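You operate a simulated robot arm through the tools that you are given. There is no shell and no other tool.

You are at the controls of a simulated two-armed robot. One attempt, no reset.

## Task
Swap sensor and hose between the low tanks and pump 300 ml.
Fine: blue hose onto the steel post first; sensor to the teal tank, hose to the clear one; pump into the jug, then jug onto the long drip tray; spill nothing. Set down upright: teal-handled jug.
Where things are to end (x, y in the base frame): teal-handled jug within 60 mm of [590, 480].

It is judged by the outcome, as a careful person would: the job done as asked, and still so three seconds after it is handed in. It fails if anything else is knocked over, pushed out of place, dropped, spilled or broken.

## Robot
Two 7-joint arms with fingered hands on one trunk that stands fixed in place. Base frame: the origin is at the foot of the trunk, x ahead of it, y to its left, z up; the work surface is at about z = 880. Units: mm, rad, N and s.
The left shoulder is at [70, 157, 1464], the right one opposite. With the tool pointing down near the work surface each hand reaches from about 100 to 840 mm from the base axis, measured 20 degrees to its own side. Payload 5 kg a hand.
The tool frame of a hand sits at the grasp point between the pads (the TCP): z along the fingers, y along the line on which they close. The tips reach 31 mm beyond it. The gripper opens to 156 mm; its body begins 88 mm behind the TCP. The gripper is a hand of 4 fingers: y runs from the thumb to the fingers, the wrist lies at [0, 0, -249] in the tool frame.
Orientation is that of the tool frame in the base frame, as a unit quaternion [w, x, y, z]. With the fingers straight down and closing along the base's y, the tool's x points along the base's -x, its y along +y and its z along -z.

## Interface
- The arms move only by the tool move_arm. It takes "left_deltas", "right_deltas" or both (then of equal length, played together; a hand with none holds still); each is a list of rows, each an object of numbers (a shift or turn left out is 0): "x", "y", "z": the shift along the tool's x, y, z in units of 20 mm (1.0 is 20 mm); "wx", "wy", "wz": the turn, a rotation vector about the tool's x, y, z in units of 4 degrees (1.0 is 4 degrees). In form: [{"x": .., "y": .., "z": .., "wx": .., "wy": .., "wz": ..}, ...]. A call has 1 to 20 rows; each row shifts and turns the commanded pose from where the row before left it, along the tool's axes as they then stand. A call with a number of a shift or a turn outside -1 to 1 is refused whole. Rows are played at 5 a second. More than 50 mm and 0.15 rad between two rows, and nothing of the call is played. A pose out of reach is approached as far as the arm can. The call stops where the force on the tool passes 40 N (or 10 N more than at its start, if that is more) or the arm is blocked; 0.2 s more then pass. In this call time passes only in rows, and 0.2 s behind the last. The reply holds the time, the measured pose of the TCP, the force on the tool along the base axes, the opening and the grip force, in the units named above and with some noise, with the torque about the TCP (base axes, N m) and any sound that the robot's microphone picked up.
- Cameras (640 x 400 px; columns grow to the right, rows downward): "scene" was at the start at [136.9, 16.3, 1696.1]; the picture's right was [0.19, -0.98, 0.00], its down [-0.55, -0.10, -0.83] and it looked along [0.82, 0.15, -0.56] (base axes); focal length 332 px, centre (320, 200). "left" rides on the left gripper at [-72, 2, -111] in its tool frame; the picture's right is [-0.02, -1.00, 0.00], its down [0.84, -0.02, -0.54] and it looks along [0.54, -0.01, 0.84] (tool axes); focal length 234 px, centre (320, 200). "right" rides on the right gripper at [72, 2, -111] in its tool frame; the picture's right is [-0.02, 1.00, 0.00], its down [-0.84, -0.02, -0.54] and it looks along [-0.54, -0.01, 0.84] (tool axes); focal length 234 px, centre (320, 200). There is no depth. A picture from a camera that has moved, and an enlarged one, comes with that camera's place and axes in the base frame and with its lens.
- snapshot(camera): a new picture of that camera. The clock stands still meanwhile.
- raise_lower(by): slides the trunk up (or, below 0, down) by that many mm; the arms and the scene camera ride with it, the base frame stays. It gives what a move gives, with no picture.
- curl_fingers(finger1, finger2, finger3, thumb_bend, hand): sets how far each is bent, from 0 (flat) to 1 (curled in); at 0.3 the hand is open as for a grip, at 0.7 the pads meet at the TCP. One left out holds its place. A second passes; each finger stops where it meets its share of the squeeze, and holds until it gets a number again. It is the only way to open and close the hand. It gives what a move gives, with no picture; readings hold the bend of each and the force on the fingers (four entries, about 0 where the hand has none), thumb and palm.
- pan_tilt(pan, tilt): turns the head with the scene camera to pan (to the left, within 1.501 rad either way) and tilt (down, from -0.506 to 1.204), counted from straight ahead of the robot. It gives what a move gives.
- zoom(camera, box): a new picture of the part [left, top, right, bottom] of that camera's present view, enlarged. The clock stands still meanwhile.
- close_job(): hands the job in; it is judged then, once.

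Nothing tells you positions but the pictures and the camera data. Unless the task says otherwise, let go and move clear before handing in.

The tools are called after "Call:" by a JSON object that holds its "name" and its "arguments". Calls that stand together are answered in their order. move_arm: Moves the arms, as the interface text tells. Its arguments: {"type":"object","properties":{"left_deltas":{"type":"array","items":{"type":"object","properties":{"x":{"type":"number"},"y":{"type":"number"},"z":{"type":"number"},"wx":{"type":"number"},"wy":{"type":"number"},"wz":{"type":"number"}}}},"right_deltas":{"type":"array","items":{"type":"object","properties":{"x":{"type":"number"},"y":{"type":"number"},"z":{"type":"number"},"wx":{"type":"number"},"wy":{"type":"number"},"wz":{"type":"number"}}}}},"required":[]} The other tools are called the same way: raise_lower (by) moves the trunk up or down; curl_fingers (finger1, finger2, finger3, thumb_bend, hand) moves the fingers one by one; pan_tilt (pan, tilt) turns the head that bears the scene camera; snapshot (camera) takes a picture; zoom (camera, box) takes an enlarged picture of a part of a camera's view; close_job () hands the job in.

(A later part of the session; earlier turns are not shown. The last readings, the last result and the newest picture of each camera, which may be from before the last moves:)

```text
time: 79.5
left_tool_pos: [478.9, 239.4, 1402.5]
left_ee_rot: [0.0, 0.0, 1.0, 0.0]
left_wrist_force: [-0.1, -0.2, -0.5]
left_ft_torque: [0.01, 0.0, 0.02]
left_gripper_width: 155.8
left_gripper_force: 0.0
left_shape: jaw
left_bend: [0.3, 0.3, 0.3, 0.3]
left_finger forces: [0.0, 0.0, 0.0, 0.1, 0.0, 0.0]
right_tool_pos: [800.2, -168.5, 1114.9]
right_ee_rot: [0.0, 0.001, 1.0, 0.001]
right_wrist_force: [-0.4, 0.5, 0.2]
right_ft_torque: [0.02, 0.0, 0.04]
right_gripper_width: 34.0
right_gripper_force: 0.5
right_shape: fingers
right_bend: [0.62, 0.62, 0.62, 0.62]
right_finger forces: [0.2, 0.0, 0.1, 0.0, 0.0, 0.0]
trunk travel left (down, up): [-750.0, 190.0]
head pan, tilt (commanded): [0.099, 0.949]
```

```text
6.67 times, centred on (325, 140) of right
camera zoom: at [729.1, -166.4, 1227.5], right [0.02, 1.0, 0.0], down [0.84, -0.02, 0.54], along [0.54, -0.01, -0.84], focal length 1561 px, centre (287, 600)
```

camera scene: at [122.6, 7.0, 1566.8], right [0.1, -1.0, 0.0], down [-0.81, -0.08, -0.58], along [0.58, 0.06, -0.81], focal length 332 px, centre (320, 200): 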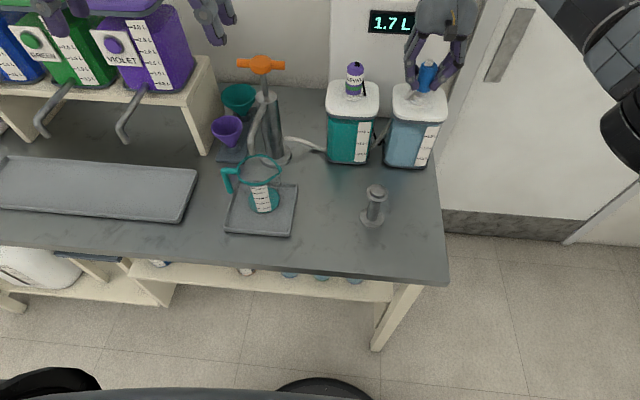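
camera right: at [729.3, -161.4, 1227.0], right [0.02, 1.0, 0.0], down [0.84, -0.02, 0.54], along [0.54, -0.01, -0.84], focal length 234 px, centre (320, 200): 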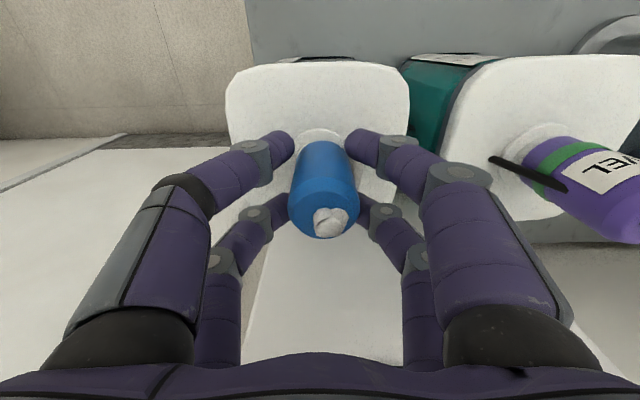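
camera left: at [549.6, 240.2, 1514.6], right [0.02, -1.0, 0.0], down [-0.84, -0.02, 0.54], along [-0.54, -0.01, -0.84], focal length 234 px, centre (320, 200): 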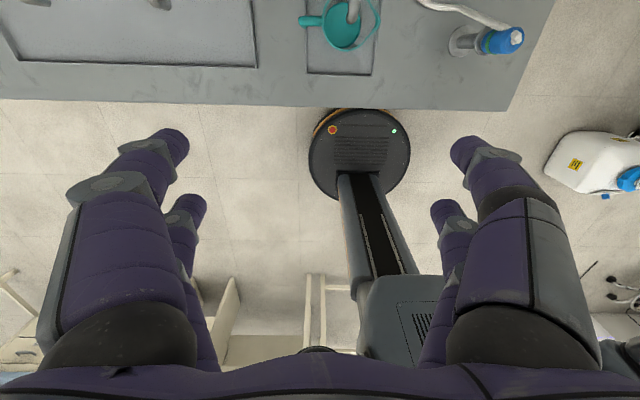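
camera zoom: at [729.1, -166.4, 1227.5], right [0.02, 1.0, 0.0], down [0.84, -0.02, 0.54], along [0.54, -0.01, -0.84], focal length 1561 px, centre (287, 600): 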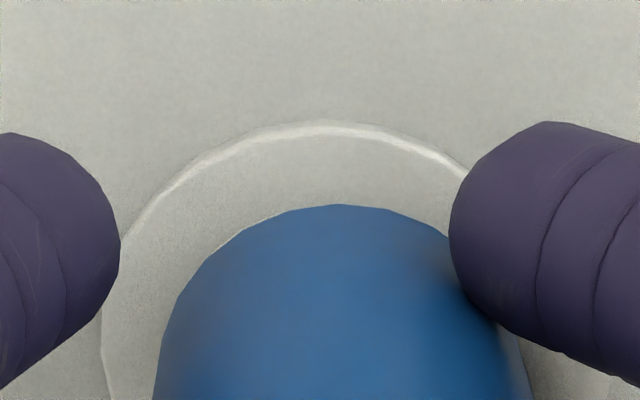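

Call:
{"name": "move_arm", "arguments": {"right_deltas": [{"y": -0.06}]}}

Call:
{"name": "zoom", "arguments": {"camera": "scene", "box": [410, 60, 460, 112]}}

Call:
{"name": "zoom", "arguments": {"camera": "right", "box": [285, 110, 365, 170]}}

```text
time: 79.8
left_tool_pos: [479.0, 238.8, 1402.2]
left_ee_rot: [-0.001, 0.0, 1.0, 0.001]
left_wrist_force: [-0.2, 0.5, -0.5]
left_ft_torque: [0.01, -0.02, 0.01]
left_gripper_width: 155.6
left_gripper_force: 0.1
left_shape: jaw
left_bend: [0.3, 0.3, 0.3, 0.3]
left_finger forces: [0.1, 0.0, 0.0, 0.1, 0.0, 0.1]
right_tool_pos: [800.2, -170.8, 1115.4]
right_ee_rot: [0.0, 0.0, 1.0, 0.0]
right_wrist_force: [0.2, 0.6, 0.7]
right_ft_torque: [0.02, 0.01, 0.03]
right_gripper_width: 34.2
right_gripper_force: 0.0
right_shape: fingers
right_bend: [0.62, 0.62, 0.62, 0.62]
right_finger forces: [0.3, 0.1, 0.0, 0.0, 0.1, 0.1]
trunk travel left (down, up): [-750.0, 190.0]
head pan, tilt (commanded): [0.099, 0.949]
```

```text
7.69 times, centred on (435, 86) of scene
camera zoom: at [122.1, 7.1, 1566.8], right [0.1, -1.0, 0.0], down [-0.81, -0.08, -0.58], along [0.58, 0.06, -0.81], focal length 2554 px, centre (-565, 1077)
```

zoom: 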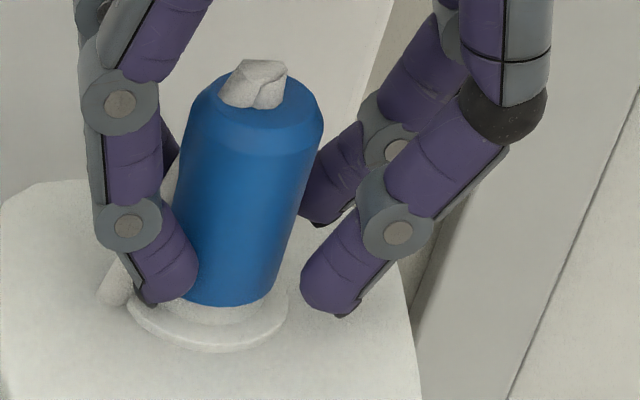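

```text
6.67 times, centred on (325, 140) of right
camera zoom: at [729.0, -167.6, 1227.2], right [0.02, 1.0, 0.0], down [0.84, -0.02, 0.54], along [0.54, -0.01, -0.84], focal length 1561 px, centre (287, 600)
```

zoom: 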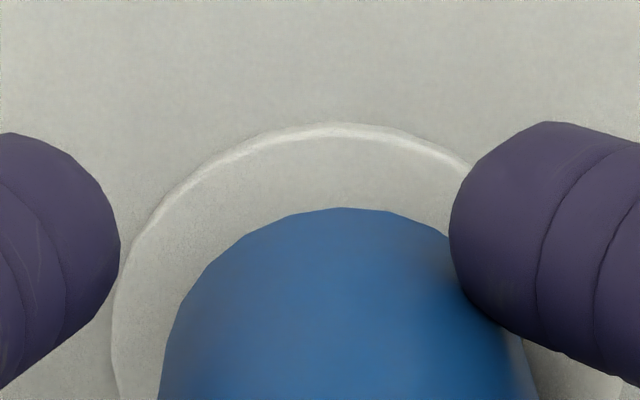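

The cap is now laterally aligned but still unlatched and leaning slightly. I open the cage a little, centre the hand on it, and take a fresh even grip.

Call:
{"name": "curl_fingers", "arguments": {"hand": "right", "finger1": 0.575, "finger2": 0.59, "finger3": 0.575, "thumb_bend": 0.59}}

Call:
{"name": "move_arm", "arguments": {"right_deltas": [{"y": 0.1, "x": -0.02}, {"y": 0.1, "x": -0.02}, {"y": 0.1}]}}

Call:
{"name": "zoom", "arguments": {"camera": "right", "box": [260, 110, 390, 250]}}

Call:
{"name": "zoom", "arguments": {"camera": "scene", "box": [410, 60, 460, 112]}}

```text
time: 80.8
left_tool_pos: [477.5, 238.6, 1402.0]
left_ee_rot: [0.0, 0.0, 1.0, 0.0]
left_wrist_force: [-0.4, -0.2, 0.6]
left_ft_torque: [0.0, -0.02, 0.01]
left_gripper_width: 155.9
left_gripper_force: 0.1
left_shape: jaw
left_bend: [0.3, 0.3, 0.3, 0.3]
left_finger forces: [0.0, 0.1, 0.1, 0.0, 0.0, 0.2]
right_tool_pos: [800.1, -169.5, 1115.1]
right_ee_rot: [0.001, 0.0, 1.0, 0.001]
right_wrist_force: [0.2, 0.1, 0.6]
right_ft_torque: [-0.01, 0.02, -0.01]
right_gripper_width: 48.8
right_gripper_force: 0.0
right_shape: fingers
right_bend: [0.57, 0.59, 0.57, 0.59]
right_finger forces: [0.1, 0.0, 0.1, 0.0, 0.0, 0.0]
trunk travel left (down, up): [-750.0, 190.0]
head pan, tilt (commanded): [0.099, 0.949]
```

```text
time: 81.7
left_tool_pos: [478.6, 240.4, 1402.6]
left_ee_rot: [0.0, 0.001, 1.0, 0.001]
left_wrist_force: [0.4, -0.2, 0.3]
left_ft_torque: [-0.01, 0.03, 0.01]
left_gripper_width: 155.6
left_gripper_force: 0.1
left_shape: jaw
left_bend: [0.3, 0.3, 0.3, 0.3]
left_finger forces: [0.0, 0.1, 0.0, 0.0, 0.0, 0.1]
right_tool_pos: [800.1, -164.0, 1114.9]
right_ee_rot: [0.0, 0.0, 1.0, -0.001]
right_wrist_force: [0.6, -0.2, -0.2]
right_ft_torque: [0.02, -0.02, 0.02]
right_gripper_width: 48.8
right_gripper_force: 0.1
right_shape: fingers
right_bend: [0.57, 0.59, 0.57, 0.59]
right_finger forces: [0.0, 0.1, 0.1, 0.0, 0.0, 0.0]
trunk travel left (down, up): [-750.0, 190.0]
head pan, tilt (commanded): [0.099, 0.949]
```

```text
2.86 times, centred on (325, 180) of right
camera zoom: at [728.9, -160.8, 1226.8], right [0.02, 1.0, 0.0], down [0.84, -0.02, 0.54], along [0.54, -0.01, -0.84], focal length 669 px, centre (306, 257)
```

zoom: 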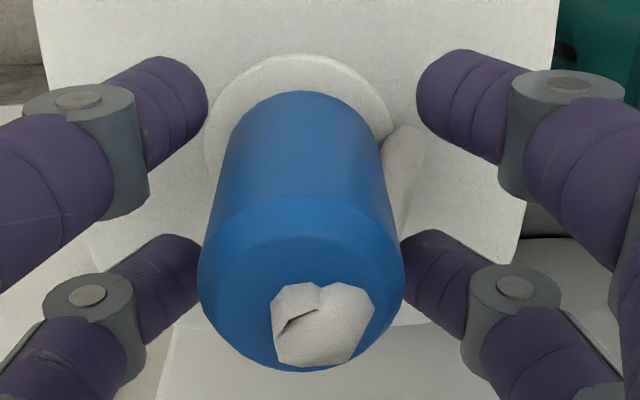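

```text
7.69 times, centred on (435, 86) of scene
camera zoom: at [122.1, 7.1, 1566.8], right [0.1, -1.0, 0.0], down [-0.81, -0.08, -0.58], along [0.58, 0.06, -0.81], focal length 2554 px, centre (-565, 1077)
```

zoom: 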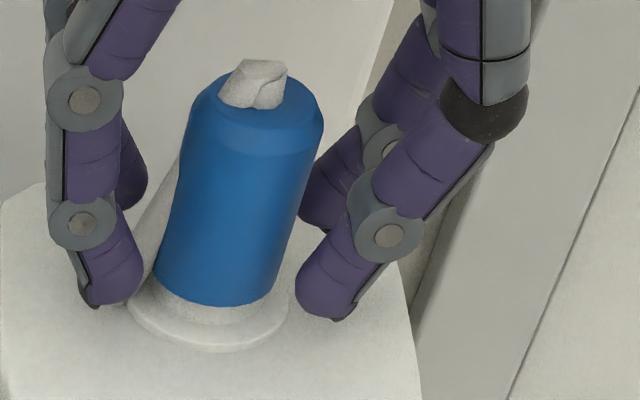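

The cap stands upright and centred on the spigot (the lumpy knob is just the hose end). I close evenly on it.

Call:
{"name": "move_arm", "arguments": {"right_deltas": [{"y": -0.05, "x": -0.03}]}}

Call:
{"name": "curl_fingers", "arguments": {"hand": "right", "finger1": 0.64, "finger2": 0.64, "finger3": 0.64, "thumb_bend": 0.64}}

Call:
{"name": "zoom", "arguments": {"camera": "right", "box": [260, 110, 390, 250]}}

Call:
{"name": "zoom", "arguments": {"camera": "scene", "box": [410, 60, 460, 112]}}

```text
time: 82.0
left_tool_pos: [479.0, 239.2, 1402.0]
left_ee_rot: [0.001, 0.0, 1.0, 0.0]
left_wrist_force: [-0.1, 0.9, 0.2]
left_ft_torque: [0.02, -0.03, -0.01]
left_gripper_width: 156.0
left_gripper_force: 0.0
left_shape: jaw
left_bend: [0.3, 0.3, 0.3, 0.3]
left_finger forces: [0.0, 0.0, 0.0, 0.0, 0.0, 0.0]
right_tool_pos: [800.7, -165.8, 1115.1]
right_ee_rot: [0.0, 0.0, 1.0, 0.001]
right_wrist_force: [-0.7, 0.7, -0.3]
right_ft_torque: [-0.01, 0.03, 0.02]
right_gripper_width: 48.4
right_gripper_force: 0.1
right_shape: fingers
right_bend: [0.57, 0.59, 0.57, 0.59]
right_finger forces: [0.0, 0.1, 0.0, 0.1, 0.0, 0.0]
trunk travel left (down, up): [-750.0, 190.0]
head pan, tilt (commanded): [0.099, 0.949]
```

```text
time: 83.0
left_tool_pos: [477.8, 239.0, 1401.3]
left_ee_rot: [0.0, 0.0, 1.0, 0.001]
left_wrist_force: [0.5, 0.0, 0.2]
left_ft_torque: [0.03, 0.01, -0.04]
left_gripper_width: 156.1
left_gripper_force: 0.0
left_shape: jaw
left_bend: [0.3, 0.3, 0.3, 0.3]
left_finger forces: [0.0, 0.0, 0.0, 0.1, 0.0, 0.0]
right_tool_pos: [801.6, -164.4, 1115.9]
right_ee_rot: [0.001, 0.0, 1.0, 0.0]
right_wrist_force: [-0.4, 0.6, 0.3]
right_ft_torque: [0.02, 0.0, 0.04]
right_gripper_width: 26.7
right_gripper_force: 0.1
right_shape: fingers
right_bend: [0.64, 0.64, 0.64, 0.64]
right_finger forces: [0.1, 0.0, 0.0, 0.0, 0.0, 0.0]
trunk travel left (down, up): [-750.0, 190.0]
head pan, tilt (commanded): [0.099, 0.949]
```

```text
2.86 times, centred on (325, 180) of right
camera zoom: at [729.5, -162.0, 1226.3], right [0.02, 1.0, 0.0], down [0.84, -0.02, 0.54], along [0.54, -0.01, -0.84], focal length 669 px, centre (306, 257)
```

zoom: 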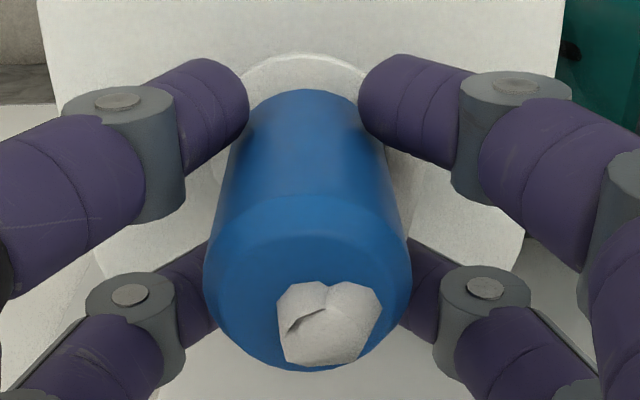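

```text
7.69 times, centred on (435, 86) of scene
camera zoom: at [122.2, 7.1, 1566.8], right [0.1, -1.0, 0.0], down [-0.81, -0.08, -0.58], along [0.58, 0.06, -0.81], focal length 2554 px, centre (-565, 1077)
```

zoom: 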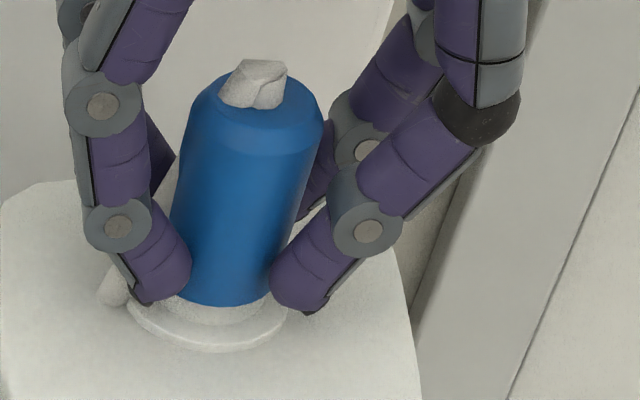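

Call:
{"name": "curl_fingers", "arguments": {"hand": "right", "finger1": 0.67, "finger2": 0.67, "finger3": 0.67, "thumb_bend": 0.67}}

Call:
{"name": "zoom", "arguments": {"camera": "right", "box": [260, 110, 390, 250]}}

Call:
{"name": "zoom", "arguments": {"camera": "scene", "box": [410, 60, 460, 112]}}

```text
time: 84.0
left_tool_pos: [477.8, 240.4, 1403.6]
left_ee_rot: [0.0, 0.0, 1.0, 0.0]
left_wrist_force: [-0.1, 0.7, -0.8]
left_ft_torque: [0.0, 0.01, 0.0]
left_gripper_width: 156.1
left_gripper_force: 0.1
left_shape: jaw
left_bend: [0.3, 0.3, 0.3, 0.3]
left_finger forces: [0.0, 0.0, 0.0, 0.0, 0.0, 0.1]
right_tool_pos: [799.8, -163.9, 1114.3]
right_ee_rot: [0.001, 0.001, 1.0, 0.0]
right_wrist_force: [-0.4, 0.2, 0.6]
right_ft_torque: [-0.01, -0.02, -0.03]
right_gripper_width: 20.1
right_gripper_force: 1.6
right_shape: fingers
right_bend: [0.65, 0.67, 0.66, 0.66]
right_finger forces: [1.4, 0.1, 0.5, 0.0, 1.0, 0.0]
trunk travel left (down, up): [-750.0, 190.0]
head pan, tilt (commanded): [0.099, 0.949]
```

```text
2.86 times, centred on (325, 180) of right
camera zoom: at [729.5, -162.0, 1226.2], right [0.02, 1.0, 0.0], down [0.84, -0.02, 0.54], along [0.54, -0.01, -0.84], focal length 669 px, centre (306, 257)
```

zoom: 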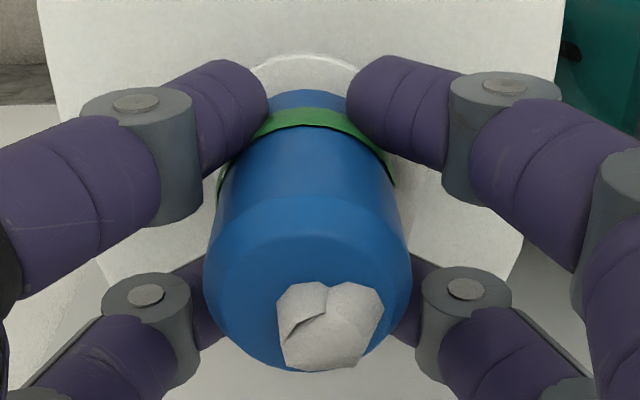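

```text
7.69 times, centred on (435, 86) of scene
camera zoom: at [122.1, 7.1, 1566.8], right [0.1, -1.0, 0.0], down [-0.81, -0.08, -0.58], along [0.58, 0.06, -0.81], focal length 2554 px, centre (-565, 1077)
```

zoom: 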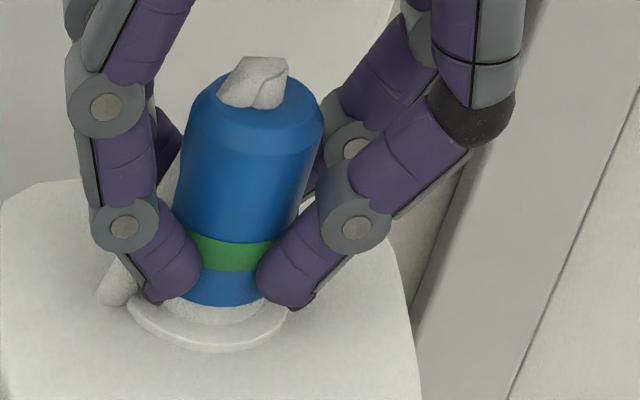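

The green ring has come on: the centring nudge latched the blue cap onto the clear tank. I open the hand and check that it stays.

Call:
{"name": "curl_fingers", "arguments": {"hand": "right", "finger1": 0.5, "finger2": 0.5, "finger3": 0.5, "thumb_bend": 0.5}}

Call:
{"name": "zoom", "arguments": {"camera": "scene", "box": [410, 60, 460, 112]}}

Call:
{"name": "snapshot", "arguments": {"camera": "right"}}

```text
time: 85.0
left_tool_pos: [479.5, 239.0, 1402.2]
left_ee_rot: [-0.001, 0.0, 1.0, 0.0]
left_wrist_force: [-0.6, 0.0, 0.5]
left_ft_torque: [0.04, 0.01, 0.01]
left_gripper_width: 155.6
left_gripper_force: 0.1
left_shape: jaw
left_bend: [0.3, 0.3, 0.3, 0.3]
left_finger forces: [0.0, 0.0, 0.0, 0.0, 0.0, 0.0]
right_tool_pos: [800.9, -164.2, 1114.3]
right_ee_rot: [0.0, 0.001, 1.0, -0.001]
right_wrist_force: [-0.9, 0.2, 0.7]
right_ft_torque: [0.02, 0.01, 0.02]
right_gripper_width: 80.3
right_gripper_force: 0.1
right_shape: fingers
right_bend: [0.5, 0.5, 0.5, 0.5]
right_finger forces: [0.0, 0.0, 0.0, 0.0, 0.0, 0.0]
trunk travel left (down, up): [-750.0, 190.0]
head pan, tilt (commanded): [0.099, 0.949]
```

```text
7.69 times, centred on (435, 86) of scene
camera zoom: at [122.2, 7.1, 1566.8], right [0.1, -1.0, 0.0], down [-0.81, -0.08, -0.58], along [0.58, 0.06, -0.81], focal length 2554 px, centre (-565, 1077)
```

zoom: 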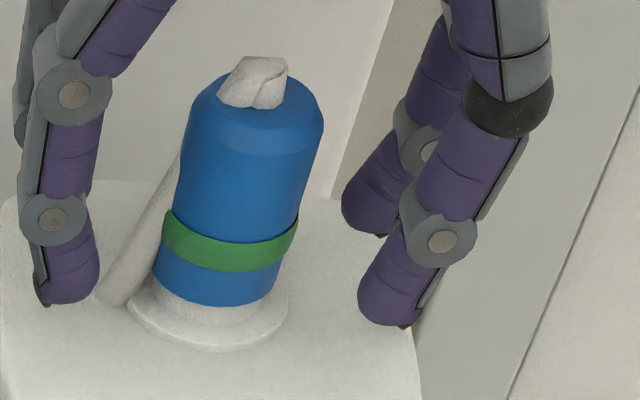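

```text
taken
camera right: at [729.5, -162.1, 1226.3], right [0.02, 1.0, 0.0], down [0.84, -0.02, 0.54], along [0.54, -0.01, -0.84], focal length 234 px, centre (320, 200)
```

right: 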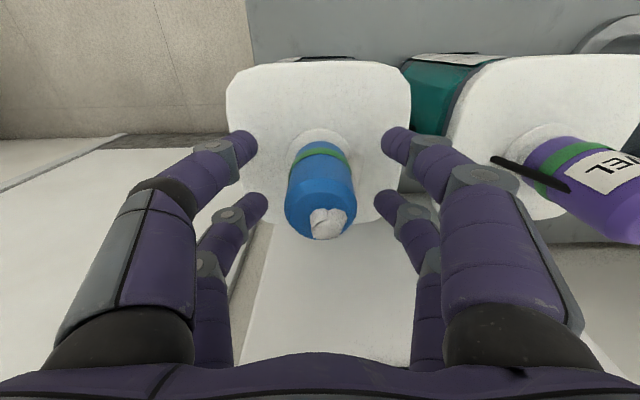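

Both caps are latched. I withdraw the right hand up and back, well out of the way.

Call:
{"name": "move_arm", "arguments": {"right_deltas": [{"z": -0.6}, {"z": -0.9}, {"z": -0.9}, {"z": -0.9}, {"z": -0.9}, {"z": -0.9}, {"x": 0.8, "y": -0.3}, {"x": 0.9, "y": -0.4}, {"x": 0.9, "y": -0.4}, {"x": 0.9, "y": -0.4}, {"x": 0.9, "y": -0.4}, {"x": 0.9, "y": -0.4}, {"x": 0.9, "y": -0.4}, {"x": 0.9, "y": -0.4}, {"x": 0.9, "y": -0.4}, {"x": 0.9, "y": -0.4}, {"x": 0.9, "y": -0.4}, {"x": 0.9, "y": -0.4}, {"x": 0.9, "y": -0.4}]}}

Call:
{"name": "pan_tilt", "arguments": {"pan": 0.2, "tilt": 0.8}}

Call:
{"name": "snapshot", "arguments": {"camera": "scene"}}

Call:
{"name": "zoom", "arguments": {"camera": "scene", "box": [230, 60, 400, 170]}}

```text
time: 89.0
left_tool_pos: [477.0, 238.5, 1403.1]
left_ee_rot: [0.0, 0.0, 1.0, 0.0]
left_wrist_force: [0.2, -0.1, 0.7]
left_ft_torque: [0.02, -0.07, 0.04]
left_gripper_width: 155.9
left_gripper_force: 0.1
left_shape: jaw
left_bend: [0.3, 0.3, 0.3, 0.3]
left_finger forces: [0.0, 0.0, 0.0, 0.0, 0.1, 0.0]
right_tool_pos: [567.0, -268.3, 1216.7]
right_ee_rot: [0.001, 0.0, 1.0, 0.0]
right_wrist_force: [-0.5, -0.8, -0.1]
right_ft_torque: [0.01, -0.04, 0.0]
right_gripper_width: 80.2
right_gripper_force: 0.1
right_shape: fingers
right_bend: [0.5, 0.5, 0.5, 0.5]
right_finger forces: [0.1, 0.0, 0.0, 0.0, 0.0, 0.0]
trunk travel left (down, up): [-750.0, 190.0]
head pan, tilt (commanded): [0.099, 0.949]
```

```text
time: 89.8
left_tool_pos: [478.2, 239.1, 1402.1]
left_ee_rot: [0.0, 0.0, 1.0, -0.001]
left_wrist_force: [0.4, -0.8, -0.6]
left_ft_torque: [-0.03, -0.01, 0.03]
left_gripper_width: 155.8
left_gripper_force: 0.0
left_shape: jaw
left_bend: [0.3, 0.3, 0.3, 0.3]
left_finger forces: [0.0, 0.0, 0.0, 0.0, 0.0, 0.1]
right_tool_pos: [569.5, -268.0, 1216.5]
right_ee_rot: [-0.001, 0.0, 1.0, 0.001]
right_wrist_force: [0.0, -0.3, 0.1]
right_ft_torque: [0.01, -0.01, -0.04]
right_gripper_width: 80.7
right_gripper_force: 0.1
right_shape: fingers
right_bend: [0.5, 0.5, 0.5, 0.5]
right_finger forces: [0.0, 0.0, 0.1, 0.0, 0.0, 0.1]
trunk travel left (down, up): [-750.0, 190.0]
head pan, tilt (commanded): [0.201, 0.799]
```

```text
taken
camera scene: at [128.6, 15.6, 1578.3], right [0.2, -0.98, 0.0], down [-0.7, -0.14, -0.7], along [0.68, 0.14, -0.72], focal length 332 px, centre (320, 200)
```

scene: 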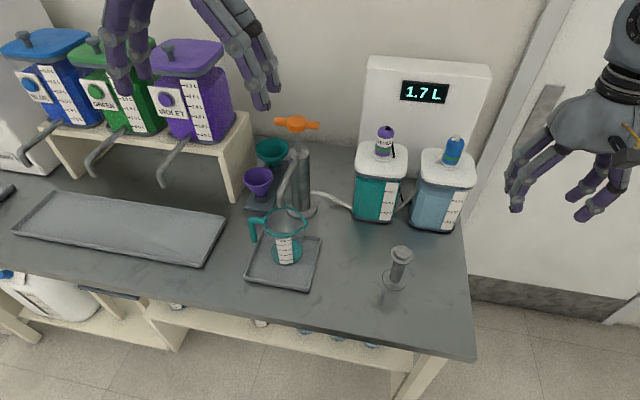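

```text
3.64 times, centred on (315, 115) of scene
camera zoom: at [128.6, 15.6, 1578.3], right [0.2, -0.98, 0.0], down [-0.7, -0.14, -0.7], along [0.68, 0.14, -0.72], focal length 1207 px, centre (338, 509)
```

zoom: 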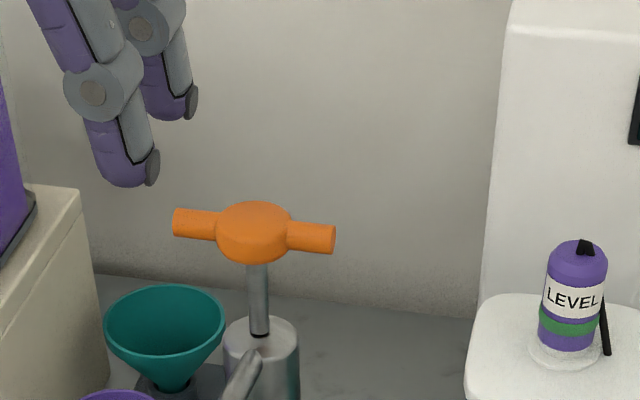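

The hub of the orange T-handle is at about (744, 192, 1171), the pump barrel top at about 1084. I turn the left hand 90 degrees so its fingers will close front-to-back around the hub, and look closely at the blue cap meanwhile.

Call:
{"name": "move_arm", "arguments": {"left_deltas": [{"wz": 1}, {"wz": 1}, {"wz": 1}, {"wz": 1}, {"wz": 1}, {"wz": 1}, {"wz": 1}, {"wz": 1}, {"wz": 1}, {"wz": 1}, {"wz": 1}, {"wz": 1}]}}

Call:
{"name": "zoom", "arguments": {"camera": "scene", "box": [340, 110, 500, 240]}}

```text
time: 92.3
left_tool_pos: [479.4, 239.3, 1402.4]
left_ee_rot: [-0.001, 0.406, 0.914, 0.0]
left_wrist_force: [-0.2, 0.0, 0.1]
left_ft_torque: [0.02, 0.05, 0.02]
left_gripper_width: 155.9
left_gripper_force: 0.0
left_shape: jaw
left_bend: [0.3, 0.3, 0.3, 0.3]
left_finger forces: [0.1, 0.0, 0.0, 0.0, 0.0, 0.0]
right_tool_pos: [569.6, -267.3, 1216.4]
right_ee_rot: [0.0, 0.0, 1.0, 0.0]
right_wrist_force: [0.0, 0.8, 0.8]
right_ft_torque: [0.0, -0.03, 0.02]
right_gripper_width: 80.4
right_gripper_force: 0.1
right_shape: fingers
right_bend: [0.5, 0.5, 0.5, 0.5]
right_finger forces: [0.0, 0.1, 0.0, 0.1, 0.0, 0.1]
trunk travel left (down, up): [-750.0, 190.0]
head pan, tilt (commanded): [0.201, 0.799]
```

```text
3.08 times, centred on (420, 175) of scene
camera zoom: at [128.8, 15.8, 1578.3], right [0.2, -0.98, 0.0], down [-0.7, -0.14, -0.7], along [0.68, 0.14, -0.72], focal length 1022 px, centre (12, 277)
```

zoom: 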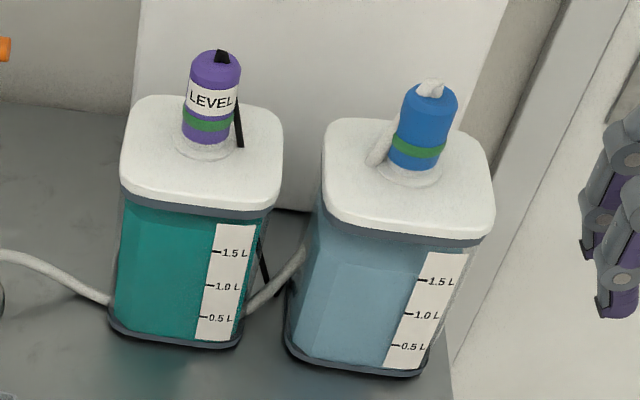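

Both caps show green. I finish the turn of the left hand.

Call:
{"name": "move_arm", "arguments": {"left_deltas": [{"wz": 1}, {"wz": 1}, {"wz": 1}, {"wz": 1}, {"wz": 1}, {"wz": 1}, {"wz": 1}, {"wz": 1}, {"wz": 1}, {"wz": 1}, {"wz": 0.5}]}}

Call:
{"name": "snapshot", "arguments": {"camera": "left"}}

Call:
{"name": "snapshot", "arguments": {"camera": "scene"}}

```text
time: 94.8
left_tool_pos: [479.4, 238.4, 1403.0]
left_ee_rot: [0.0, 0.707, 0.707, 0.0]
left_wrist_force: [-0.2, -0.4, 0.8]
left_ft_torque: [0.01, 0.0, -0.01]
left_gripper_width: 155.9
left_gripper_force: 0.2
left_shape: jaw
left_bend: [0.3, 0.3, 0.3, 0.3]
left_finger forces: [0.1, 0.1, 0.1, 0.1, 0.0, 0.0]
right_tool_pos: [569.1, -268.8, 1216.5]
right_ee_rot: [-0.001, 0.0, 1.0, 0.0]
right_wrist_force: [-0.6, 0.3, -0.3]
right_ft_torque: [0.02, 0.02, 0.07]
right_gripper_width: 80.4
right_gripper_force: 0.1
right_shape: fingers
right_bend: [0.5, 0.5, 0.5, 0.5]
right_finger forces: [0.0, 0.1, 0.1, 0.0, 0.1, 0.0]
trunk travel left (down, up): [-750.0, 190.0]
head pan, tilt (commanded): [0.201, 0.799]
```

```text
taken
camera left: at [479.3, 165.5, 1514.4], right [-1.0, -0.02, 0.0], down [-0.02, 0.84, 0.54], along [-0.01, 0.54, -0.84], focal length 234 px, centre (320, 200)
```

left: 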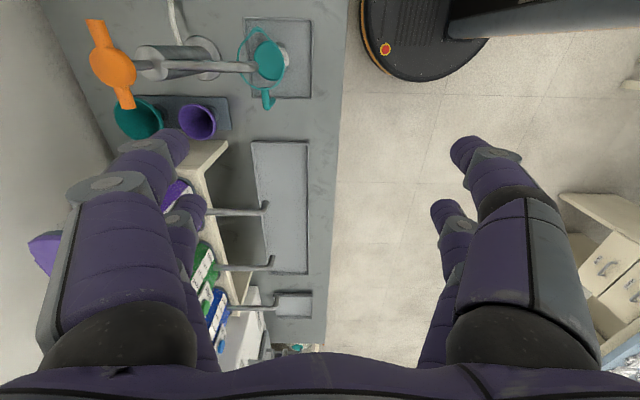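

```text
taken
camera scene: at [128.8, 15.8, 1578.3], right [0.2, -0.98, 0.0], down [-0.7, -0.14, -0.7], along [0.68, 0.14, -0.72], focal length 332 px, centre (320, 200)
```

scene: 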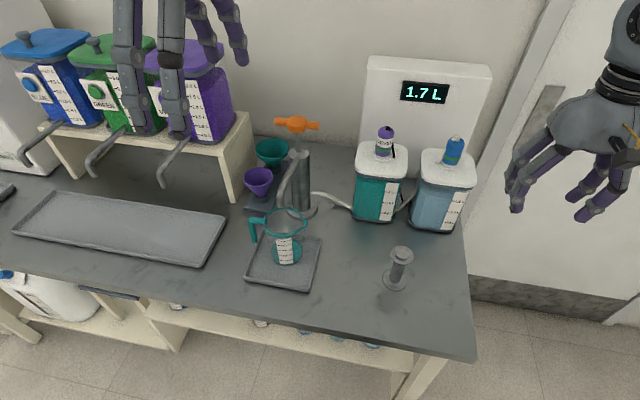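

The hub measures (744, 191) and the T-bar lies along y from 148 to 237. I bring the left hand over it at a safe height.

Call:
{"name": "move_arm", "arguments": {"left_deltas": [{"y": 0.95, "x": -0.17, "z": 0.3}, {"y": 0.95, "x": -0.17, "z": 0.3}, {"y": 0.95, "x": -0.17, "z": 0.3}, {"y": 0.95, "x": -0.17, "z": 0.3}, {"y": 0.95, "x": -0.17, "z": 0.3}, {"y": 0.95, "x": -0.17, "z": 0.3}, {"y": 0.95, "x": -0.17, "z": 0.3}, {"y": 0.95, "x": -0.17, "z": 0.3}, {"y": 0.95, "x": -0.17, "z": 0.3}, {"y": 0.95, "x": -0.17, "z": 0.3}, {"y": 0.95, "x": -0.17, "z": 0.3}, {"y": 0.95, "x": -0.17, "z": 0.3}, {"y": 0.95, "x": -0.17, "z": 0.3}, {"y": 0.95, "x": -0.17, "z": 0.3}]}}

Call:
{"name": "snapshot", "arguments": {"camera": "left"}}

Call:
{"name": "snapshot", "arguments": {"camera": "scene"}}

```text
time: 97.8
left_tool_pos: [725.2, 203.7, 1314.4]
left_ee_rot: [0.001, 0.707, 0.707, 0.0]
left_wrist_force: [-0.5, -0.9, 0.4]
left_ft_torque: [0.02, -0.03, 0.02]
left_gripper_width: 155.9
left_gripper_force: 0.0
left_shape: jaw
left_bend: [0.3, 0.3, 0.3, 0.3]
left_finger forces: [0.0, 0.0, 0.0, 0.0, 0.1, 0.0]
left hand out of reach, approached as far as the arm can: row 13, 14
right_tool_pos: [568.7, -266.8, 1216.9]
right_ee_rot: [0.0, 0.001, 1.0, 0.0]
right_wrist_force: [-0.3, -0.1, 0.4]
right_ft_torque: [-0.04, 0.02, 0.0]
right_gripper_width: 80.2
right_gripper_force: 0.1
right_shape: fingers
right_bend: [0.5, 0.5, 0.5, 0.5]
right_finger forces: [0.0, 0.1, 0.0, 0.0, 0.0, 0.0]
trunk travel left (down, up): [-750.0, 190.0]
head pan, tilt (commanded): [0.201, 0.799]
```

```text
taken
camera left: at [725.9, 130.4, 1426.8], right [-1.0, -0.03, 0.0], down [-0.02, 0.84, 0.54], along [-0.01, 0.54, -0.84], focal length 234 px, centre (320, 200)
```

left: 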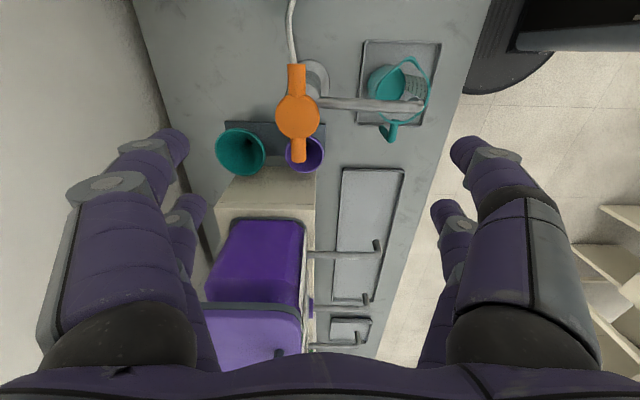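

```text
taken
camera scene: at [128.2, 16.3, 1578.4], right [0.2, -0.98, 0.0], down [-0.7, -0.14, -0.7], along [0.68, 0.14, -0.72], focal length 332 px, centre (320, 200)
```

scene: 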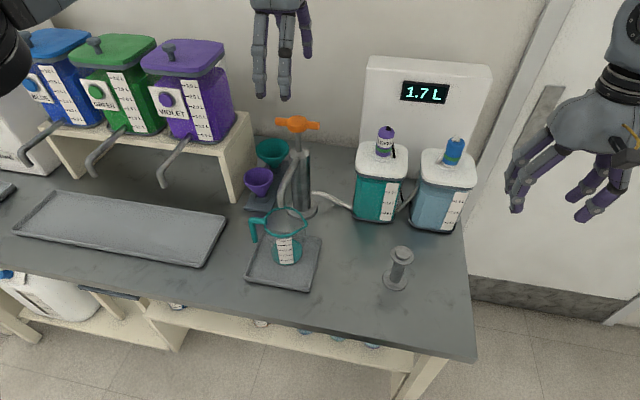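

Call:
{"name": "move_arm", "arguments": {"left_deltas": [{"z": 0.7}, {"z": 0.7}, {"y": 0.4, "x": -0.3}, {"y": 0.4, "x": -0.3}]}}

Call:
{"name": "snapshot", "arguments": {"camera": "left"}}

```text
time: 98.8
left_tool_pos: [729.7, 197.1, 1285.1]
left_ee_rot: [0.001, 0.707, 0.707, 0.0]
left_wrist_force: [1.3, 0.5, -0.5]
left_ft_torque: [-0.01, 0.0, 0.01]
left_gripper_width: 155.8
left_gripper_force: 0.1
left_shape: jaw
left_bend: [0.3, 0.3, 0.3, 0.3]
left_finger forces: [0.0, 0.0, 0.0, 0.0, 0.0, 0.0]
left hand out of reach, approached as far as the arm can: row 3, 4
right_tool_pos: [568.4, -269.2, 1216.8]
right_ee_rot: [0.0, 0.0, 1.0, 0.0]
right_wrist_force: [0.3, -0.3, 0.2]
right_ft_torque: [-0.04, -0.04, 0.02]
right_gripper_width: 80.6
right_gripper_force: 0.0
right_shape: fingers
right_bend: [0.5, 0.5, 0.5, 0.5]
right_finger forces: [0.0, 0.1, 0.0, 0.1, 0.0, 0.0]
trunk travel left (down, up): [-750.0, 190.0]
head pan, tilt (commanded): [0.201, 0.799]
```

```text
taken
camera left: at [729.8, 124.8, 1396.8], right [-1.0, -0.02, 0.0], down [-0.02, 0.84, 0.54], along [-0.01, 0.54, -0.84], focal length 234 px, centre (320, 200)
```

left: 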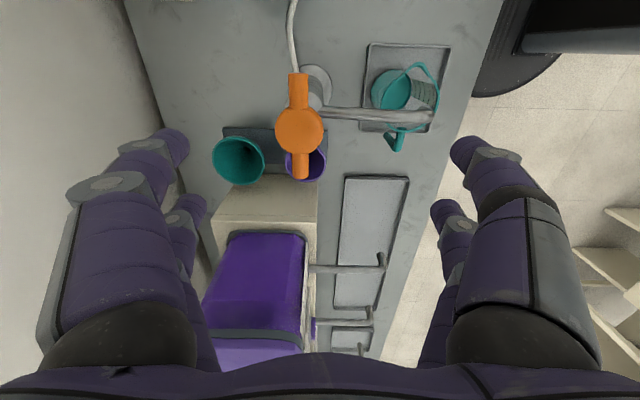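

Turned this way the arm cannot reach far enough. The un-turned hand can straddle the T-bar with its finger pairs and close on the hub, so I turn back.

Call:
{"name": "move_arm", "arguments": {"left_deltas": [{"z": -0.5, "y": -0.5}, {"wz": -1}, {"wz": -1}, {"wz": -1}, {"wz": -1}, {"wz": -1}, {"wz": -1}, {"wz": -1}, {"wz": -1}, {"wz": -1}, {"wz": -1}, {"wz": -1}, {"wz": -1}]}}

Call:
{"name": "move_arm", "arguments": {"left_deltas": [{"wz": -1}, {"wz": -1}, {"wz": -1}, {"wz": -1}, {"wz": -1}, {"wz": -1}, {"wz": -1}, {"wz": -1}, {"wz": -1}, {"wz": -1}, {"wz": -0.5}]}}

Call:
{"name": "snapshot", "arguments": {"camera": "left"}}

```text
time: 101.5
left_tool_pos: [717.9, 196.7, 1293.7]
left_ee_rot: [0.0, 0.358, 0.934, 0.0]
left_wrist_force: [0.1, -1.6, -0.1]
left_ft_torque: [0.04, -0.04, 0.01]
left_gripper_width: 155.7
left_gripper_force: 0.1
left_shape: jaw
left_bend: [0.3, 0.3, 0.3, 0.3]
left_finger forces: [0.1, 0.0, 0.1, 0.1, 0.0, 0.0]
right_tool_pos: [569.2, -267.3, 1216.4]
right_ee_rot: [0.0, -0.001, 1.0, 0.0]
right_wrist_force: [-0.5, 0.6, -0.1]
right_ft_torque: [0.02, -0.01, 0.0]
right_gripper_width: 80.4
right_gripper_force: 0.0
right_shape: fingers
right_bend: [0.5, 0.5, 0.5, 0.5]
right_finger forces: [0.1, 0.0, 0.0, 0.0, 0.0, 0.1]
trunk travel left (down, up): [-750.0, 190.0]
head pan, tilt (commanded): [0.201, 0.799]
```

```text
time: 104.0
left_tool_pos: [718.4, 196.9, 1293.5]
left_ee_rot: [-0.001, -0.001, 1.0, 0.0]
left_wrist_force: [0.1, 0.6, -0.1]
left_ft_torque: [0.02, 0.0, -0.04]
left_gripper_width: 156.0
left_gripper_force: 0.0
left_shape: jaw
left_bend: [0.3, 0.3, 0.3, 0.3]
left_finger forces: [0.0, 0.1, 0.0, 0.1, 0.0, 0.0]
right_tool_pos: [568.7, -268.2, 1217.0]
right_ee_rot: [0.0, 0.001, 1.0, 0.0]
right_wrist_force: [0.4, 0.0, -0.1]
right_ft_torque: [-0.02, 0.03, 0.03]
right_gripper_width: 80.5
right_gripper_force: 0.0
right_shape: fingers
right_bend: [0.5, 0.5, 0.5, 0.5]
right_finger forces: [0.0, 0.0, 0.0, 0.0, 0.1, 0.0]
trunk travel left (down, up): [-750.0, 190.0]
head pan, tilt (commanded): [0.201, 0.799]
```

```text
taken
camera left: at [790.0, 198.0, 1406.1], right [0.03, -1.0, 0.0], down [-0.84, -0.02, 0.54], along [-0.54, -0.01, -0.84], focal length 234 px, centre (320, 200)
```

left: 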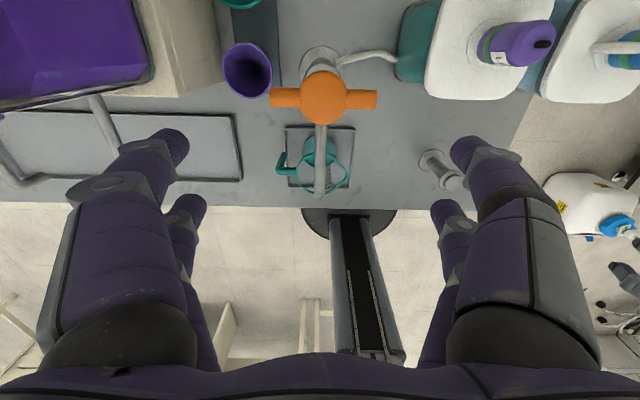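

The hub refines to about (751, 194). I move over it and lower to just above, checking alignment of the finger pairs with the bar.

Call:
{"name": "move_arm", "arguments": {"left_deltas": [{"x": -0.8, "y": -0.07, "z": 0.5}, {"x": -0.82, "y": -0.08, "z": 0.5}, {"z": 0.7}, {"z": 0.5}]}}

Call:
{"name": "snapshot", "arguments": {"camera": "left"}}

Call:
{"name": "snapshot", "arguments": {"camera": "scene"}}

```text
time: 105.0
left_tool_pos: [733.4, 203.5, 1248.4]
left_ee_rot: [-0.001, 0.0, 1.0, 0.0]
left_wrist_force: [-0.1, 0.1, 0.0]
left_ft_torque: [0.02, 0.0, 0.02]
left_gripper_width: 155.8
left_gripper_force: 0.1
left_shape: jaw
left_bend: [0.3, 0.3, 0.3, 0.3]
left_finger forces: [0.0, 0.0, 0.1, 0.0, 0.0, 0.0]
left hand out of reach, approached as far as the arm can: row 1, 2
right_tool_pos: [570.0, -268.1, 1216.4]
right_ee_rot: [0.0, 0.0, 1.0, 0.0]
right_wrist_force: [-0.1, 0.0, -0.7]
right_ft_torque: [0.02, 0.03, 0.0]
right_gripper_width: 80.3
right_gripper_force: 0.0
right_shape: fingers
right_bend: [0.5, 0.5, 0.5, 0.5]
right_finger forces: [0.1, 0.0, 0.0, 0.0, 0.0, 0.0]
trunk travel left (down, up): [-750.0, 190.0]
head pan, tilt (commanded): [0.201, 0.799]
```

```text
taken
camera left: at [805.2, 204.3, 1360.4], right [0.02, -1.0, 0.0], down [-0.84, -0.02, 0.55], along [-0.55, -0.01, -0.84], focal length 234 px, centre (320, 200)
```

left: 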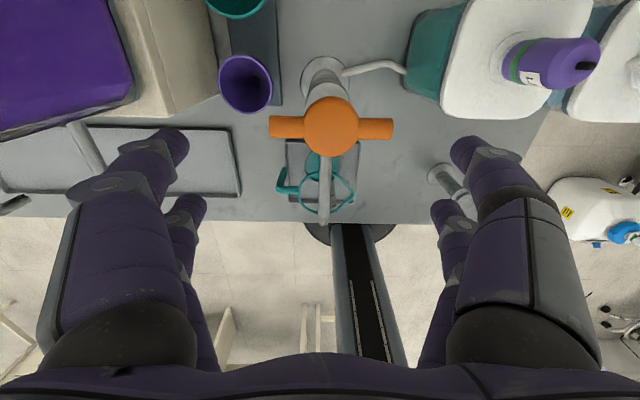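

```text
taken
camera scene: at [129.7, 15.9, 1578.3], right [0.2, -0.98, 0.0], down [-0.7, -0.14, -0.7], along [0.68, 0.14, -0.72], focal length 332 px, centre (320, 200)
```

scene: 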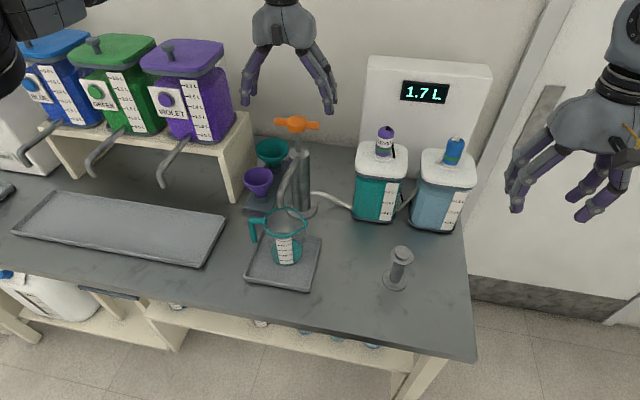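

The arm is near its limit with the wrist above the shoulder. I raise the trunk 120 mm and come down again with the arm, which should give more reach.

Call:
{"name": "raise_lower", "arguments": {"by": 120}}

Call:
{"name": "move_arm", "arguments": {"left_deltas": [{"z": 1}, {"z": 1}, {"z": 1}, {"z": 1}, {"z": 1}, {"z": 1}, {"x": -0.5, "y": -0.25}, {"x": -0.4, "y": -0.25}]}}

Call:
{"name": "snapshot", "arguments": {"camera": "left"}}

```text
time: 106.5
left_tool_pos: [733.5, 202.8, 1369.3]
left_ee_rot: [0.0, -0.001, 1.0, 0.0]
left_wrist_force: [0.0, -0.3, -0.9]
left_ft_torque: [0.02, -0.01, 0.01]
left_gripper_width: 155.8
left_gripper_force: 0.2
left_shape: jaw
left_bend: [0.3, 0.3, 0.3, 0.3]
left_finger forces: [0.0, 0.1, 0.0, 0.0, 0.0, 0.1]
right_tool_pos: [569.0, -267.7, 1335.5]
right_ee_rot: [0.0, 0.0, 1.0, 0.0]
right_wrist_force: [0.2, 0.9, 0.0]
right_ft_torque: [0.0, -0.01, 0.01]
right_gripper_width: 80.3
right_gripper_force: 0.1
right_shape: fingers
right_bend: [0.5, 0.5, 0.5, 0.5]
right_finger forces: [0.0, 0.1, 0.0, 0.0, 0.0, 0.0]
trunk travel left (down, up): [-870.0, 70.0]
head pan, tilt (commanded): [0.201, 0.799]
```

```text
time: 108.2
left_tool_pos: [726.5, 208.3, 1251.2]
left_ee_rot: [0.0, 0.0, 1.0, 0.0]
left_wrist_force: [-0.1, -0.4, 0.4]
left_ft_torque: [-0.05, -0.01, -0.03]
left_gripper_width: 155.8
left_gripper_force: 0.1
left_shape: jaw
left_bend: [0.3, 0.3, 0.3, 0.3]
left_finger forces: [0.0, 0.0, 0.0, 0.0, 0.0, 0.0]
left hand out of reach, approached as far as the arm can: row 5, 6, 7, 8
right_tool_pos: [569.6, -268.6, 1337.1]
right_ee_rot: [0.0, 0.0, 1.0, 0.0]
right_wrist_force: [-0.5, 0.3, 0.8]
right_ft_torque: [-0.01, 0.0, 0.0]
right_gripper_width: 80.6
right_gripper_force: 0.0
right_shape: fingers
right_bend: [0.5, 0.5, 0.5, 0.5]
right_finger forces: [0.1, 0.1, 0.1, 0.0, 0.1, 0.0]
trunk travel left (down, up): [-870.0, 70.0]
head pan, tilt (commanded): [0.201, 0.799]
```

```text
taken
camera left: at [797.6, 208.5, 1363.5], right [0.02, -1.0, 0.0], down [-0.84, -0.02, 0.54], along [-0.54, -0.01, -0.84], focal length 234 px, centre (320, 200)
```

left: 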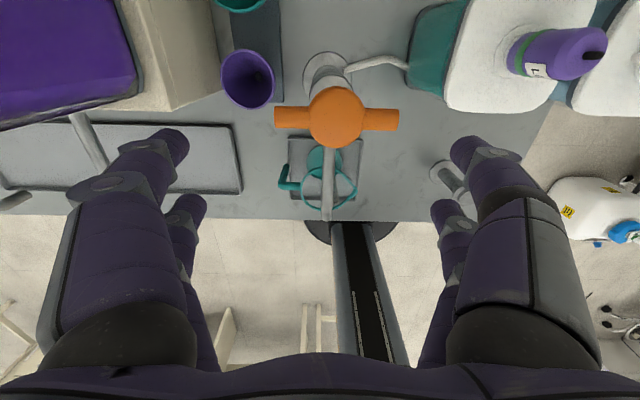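

Call:
{"name": "move_arm", "arguments": {"left_deltas": [{"x": 1}, {"x": 1}, {"x": 1}, {"x": 1}, {"x": 1}, {"x": 1, "y": 0.5}, {"x": 1, "y": 0.5}, {"z": -0.5}]}}

Call:
{"name": "move_arm", "arguments": {"left_deltas": [{"x": -1, "y": -0.3}, {"x": -1, "y": -0.3}, {"x": -1, "y": -0.3}, {"x": -1, "y": -0.3}, {"x": -1, "y": -0.3}, {"x": -1, "y": -0.3}, {"x": -1}, {"x": -1}]}}

```text
time: 110.0
left_tool_pos: [584.7, 226.4, 1263.0]
left_ee_rot: [0.0, 0.0, 1.0, -0.001]
left_wrist_force: [0.2, -0.7, 0.4]
left_ft_torque: [0.01, 0.01, 0.01]
left_gripper_width: 156.1
left_gripper_force: 0.0
left_shape: jaw
left_bend: [0.3, 0.3, 0.3, 0.3]
left_finger forces: [0.1, 0.1, 0.1, 0.1, 0.1, 0.0]
right_tool_pos: [568.8, -267.5, 1336.3]
right_ee_rot: [0.001, 0.0, 1.0, 0.0]
right_wrist_force: [-0.6, -0.5, -0.4]
right_ft_torque: [-0.03, -0.01, -0.03]
right_gripper_width: 80.3
right_gripper_force: 0.0
right_shape: fingers
right_bend: [0.5, 0.5, 0.5, 0.5]
right_finger forces: [0.0, 0.0, 0.0, 0.0, 0.0, 0.1]
trunk travel left (down, up): [-870.0, 70.0]
head pan, tilt (commanded): [0.201, 0.799]
```

```text
time: 111.8
left_tool_pos: [725.9, 203.3, 1263.5]
left_ee_rot: [0.0, 0.0, 1.0, -0.002]
left_wrist_force: [-0.6, 0.3, -0.2]
left_ft_torque: [0.03, -0.02, 0.01]
left_gripper_width: 155.9
left_gripper_force: 0.2
left_shape: jaw
left_bend: [0.3, 0.3, 0.3, 0.3]
left_finger forces: [0.0, 0.1, 0.0, 0.0, 0.1, 0.0]
left hand out of reach, approached as far as the arm can: row 7, 8
right_tool_pos: [569.8, -267.7, 1336.9]
right_ee_rot: [-0.001, 0.0, 1.0, 0.001]
right_wrist_force: [-0.2, -0.3, -0.1]
right_ft_torque: [-0.03, 0.0, -0.02]
right_gripper_width: 80.6
right_gripper_force: 0.0
right_shape: fingers
right_bend: [0.5, 0.5, 0.5, 0.5]
right_finger forces: [0.0, 0.0, 0.0, 0.1, 0.0, 0.0]
trunk travel left (down, up): [-870.0, 70.0]
head pan, tilt (commanded): [0.201, 0.799]
```

Straight down, this arm stops at x = 726. I pitch the left hand 24 degrees so that it points forward-down; that brings the wrist back and frees reach.

Call:
{"name": "move_arm", "arguments": {"left_deltas": [{"x": 0.5}, {"wy": -1}, {"wy": -1}, {"wy": -1}, {"wy": -1}, {"wy": -1}, {"wy": -1}]}}

Call:
{"name": "snapshot", "arguments": {"camera": "left"}}

Call:
{"name": "snapshot", "arguments": {"camera": "scene"}}

```text
time: 113.5
left_tool_pos: [716.6, 203.7, 1265.0]
left_ee_rot: [0.209, -0.001, 0.978, 0.001]
left_wrist_force: [0.6, -0.6, -0.5]
left_ft_torque: [-0.01, -0.02, 0.0]
left_gripper_width: 156.1
left_gripper_force: 0.0
left_shape: jaw
left_bend: [0.3, 0.3, 0.3, 0.3]
left_finger forces: [0.0, 0.1, 0.0, 0.0, 0.0, 0.1]
right_tool_pos: [568.2, -268.6, 1336.9]
right_ee_rot: [0.001, 0.0, 1.0, 0.0]
right_wrist_force: [0.3, -0.2, -0.1]
right_ft_torque: [0.0, 0.0, -0.03]
right_gripper_width: 80.5
right_gripper_force: 0.1
right_shape: fingers
right_bend: [0.5, 0.5, 0.5, 0.5]
right_finger forces: [0.1, 0.0, 0.0, 0.0, 0.0, 0.0]
trunk travel left (down, up): [-870.0, 70.0]
head pan, tilt (commanded): [0.201, 0.799]
```

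```text
taken
camera left: at [736.2, 204.2, 1398.0], right [0.02, -1.0, 0.01], down [-0.99, -0.02, 0.16], along [-0.15, -0.01, -0.99], focal length 234 px, centre (320, 200)
```

left: 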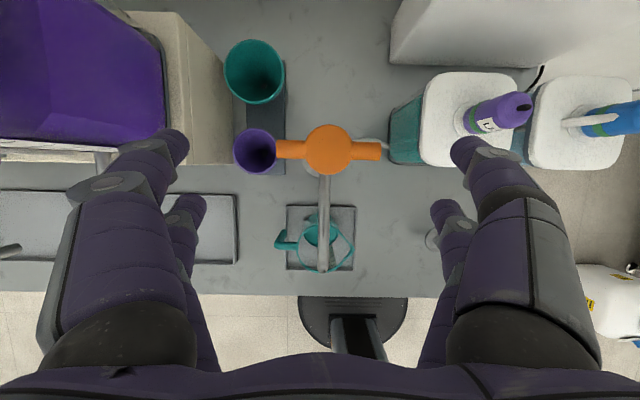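

```text
taken
camera scene: at [128.3, 15.4, 1698.4], right [0.2, -0.98, 0.0], down [-0.7, -0.14, -0.7], along [0.68, 0.14, -0.72], focal length 332 px, centre (320, 200)
```

scene: 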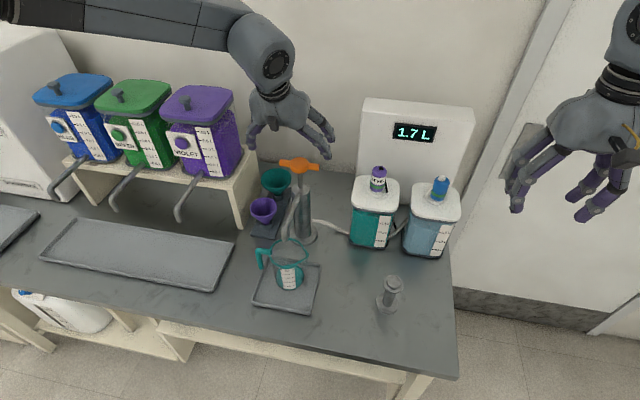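

The hub now measures (748.5, 194.5). With the hand pitched I approach along its pointing direction, first half way.

Call:
{"name": "move_arm", "arguments": {"left_deltas": [{"x": 0.1, "y": -0.23, "z": 0.7}, {"x": 0.1, "y": -0.23, "z": 0.8}, {"z": 0.8}]}}

Call:
{"name": "snapshot", "arguments": {"camera": "left"}}

Call:
{"name": "zoom", "arguments": {"camera": "scene", "box": [220, 60, 380, 200]}}

```text
time: 114.2
left_tool_pos: [731.9, 195.1, 1221.6]
left_ee_rot: [0.208, -0.001, 0.978, -0.001]
left_wrist_force: [-0.5, -0.3, 0.5]
left_ft_torque: [0.0, -0.01, 0.03]
left_gripper_width: 156.1
left_gripper_force: 0.1
left_shape: jaw
left_bend: [0.3, 0.3, 0.3, 0.3]
left_finger forces: [0.0, 0.1, 0.0, 0.1, 0.0, 0.0]
right_tool_pos: [569.9, -267.7, 1335.5]
right_ee_rot: [0.0, 0.0, 1.0, 0.0]
right_wrist_force: [-0.8, 0.0, 0.2]
right_ft_torque: [0.0, -0.01, 0.02]
right_gripper_width: 80.5
right_gripper_force: 0.1
right_shape: fingers
right_bend: [0.5, 0.5, 0.5, 0.5]
right_finger forces: [0.1, 0.1, 0.1, 0.0, 0.0, 0.1]
trunk travel left (down, up): [-870.0, 70.0]
head pan, tilt (commanded): [0.201, 0.799]
```

```text
taken
camera left: at [751.6, 195.9, 1353.2], right [0.02, -1.0, 0.01], down [-0.99, -0.02, 0.16], along [-0.16, -0.01, -0.99], focal length 234 px, centre (320, 200)
```

left: 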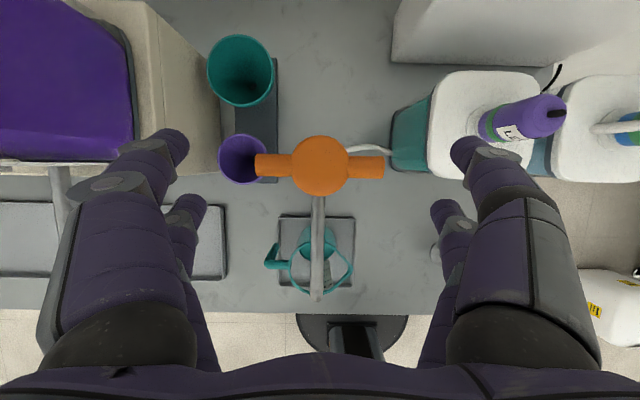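

```text
2.86 times, centred on (300, 130) of scene
camera zoom: at [129.4, 16.2, 1698.3], right [0.2, -0.98, 0.0], down [-0.7, -0.14, -0.7], along [0.68, 0.14, -0.72], focal length 949 px, centre (377, 400)
```

zoom: 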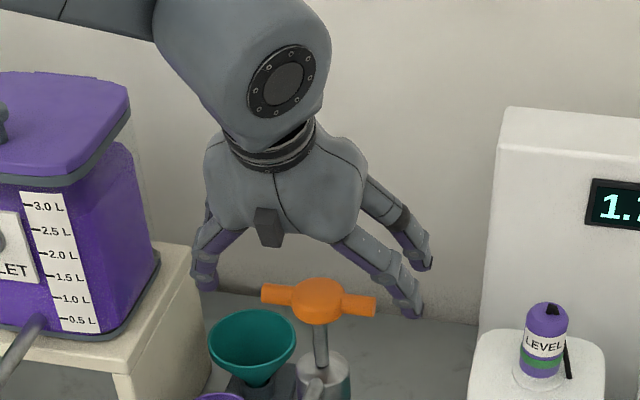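

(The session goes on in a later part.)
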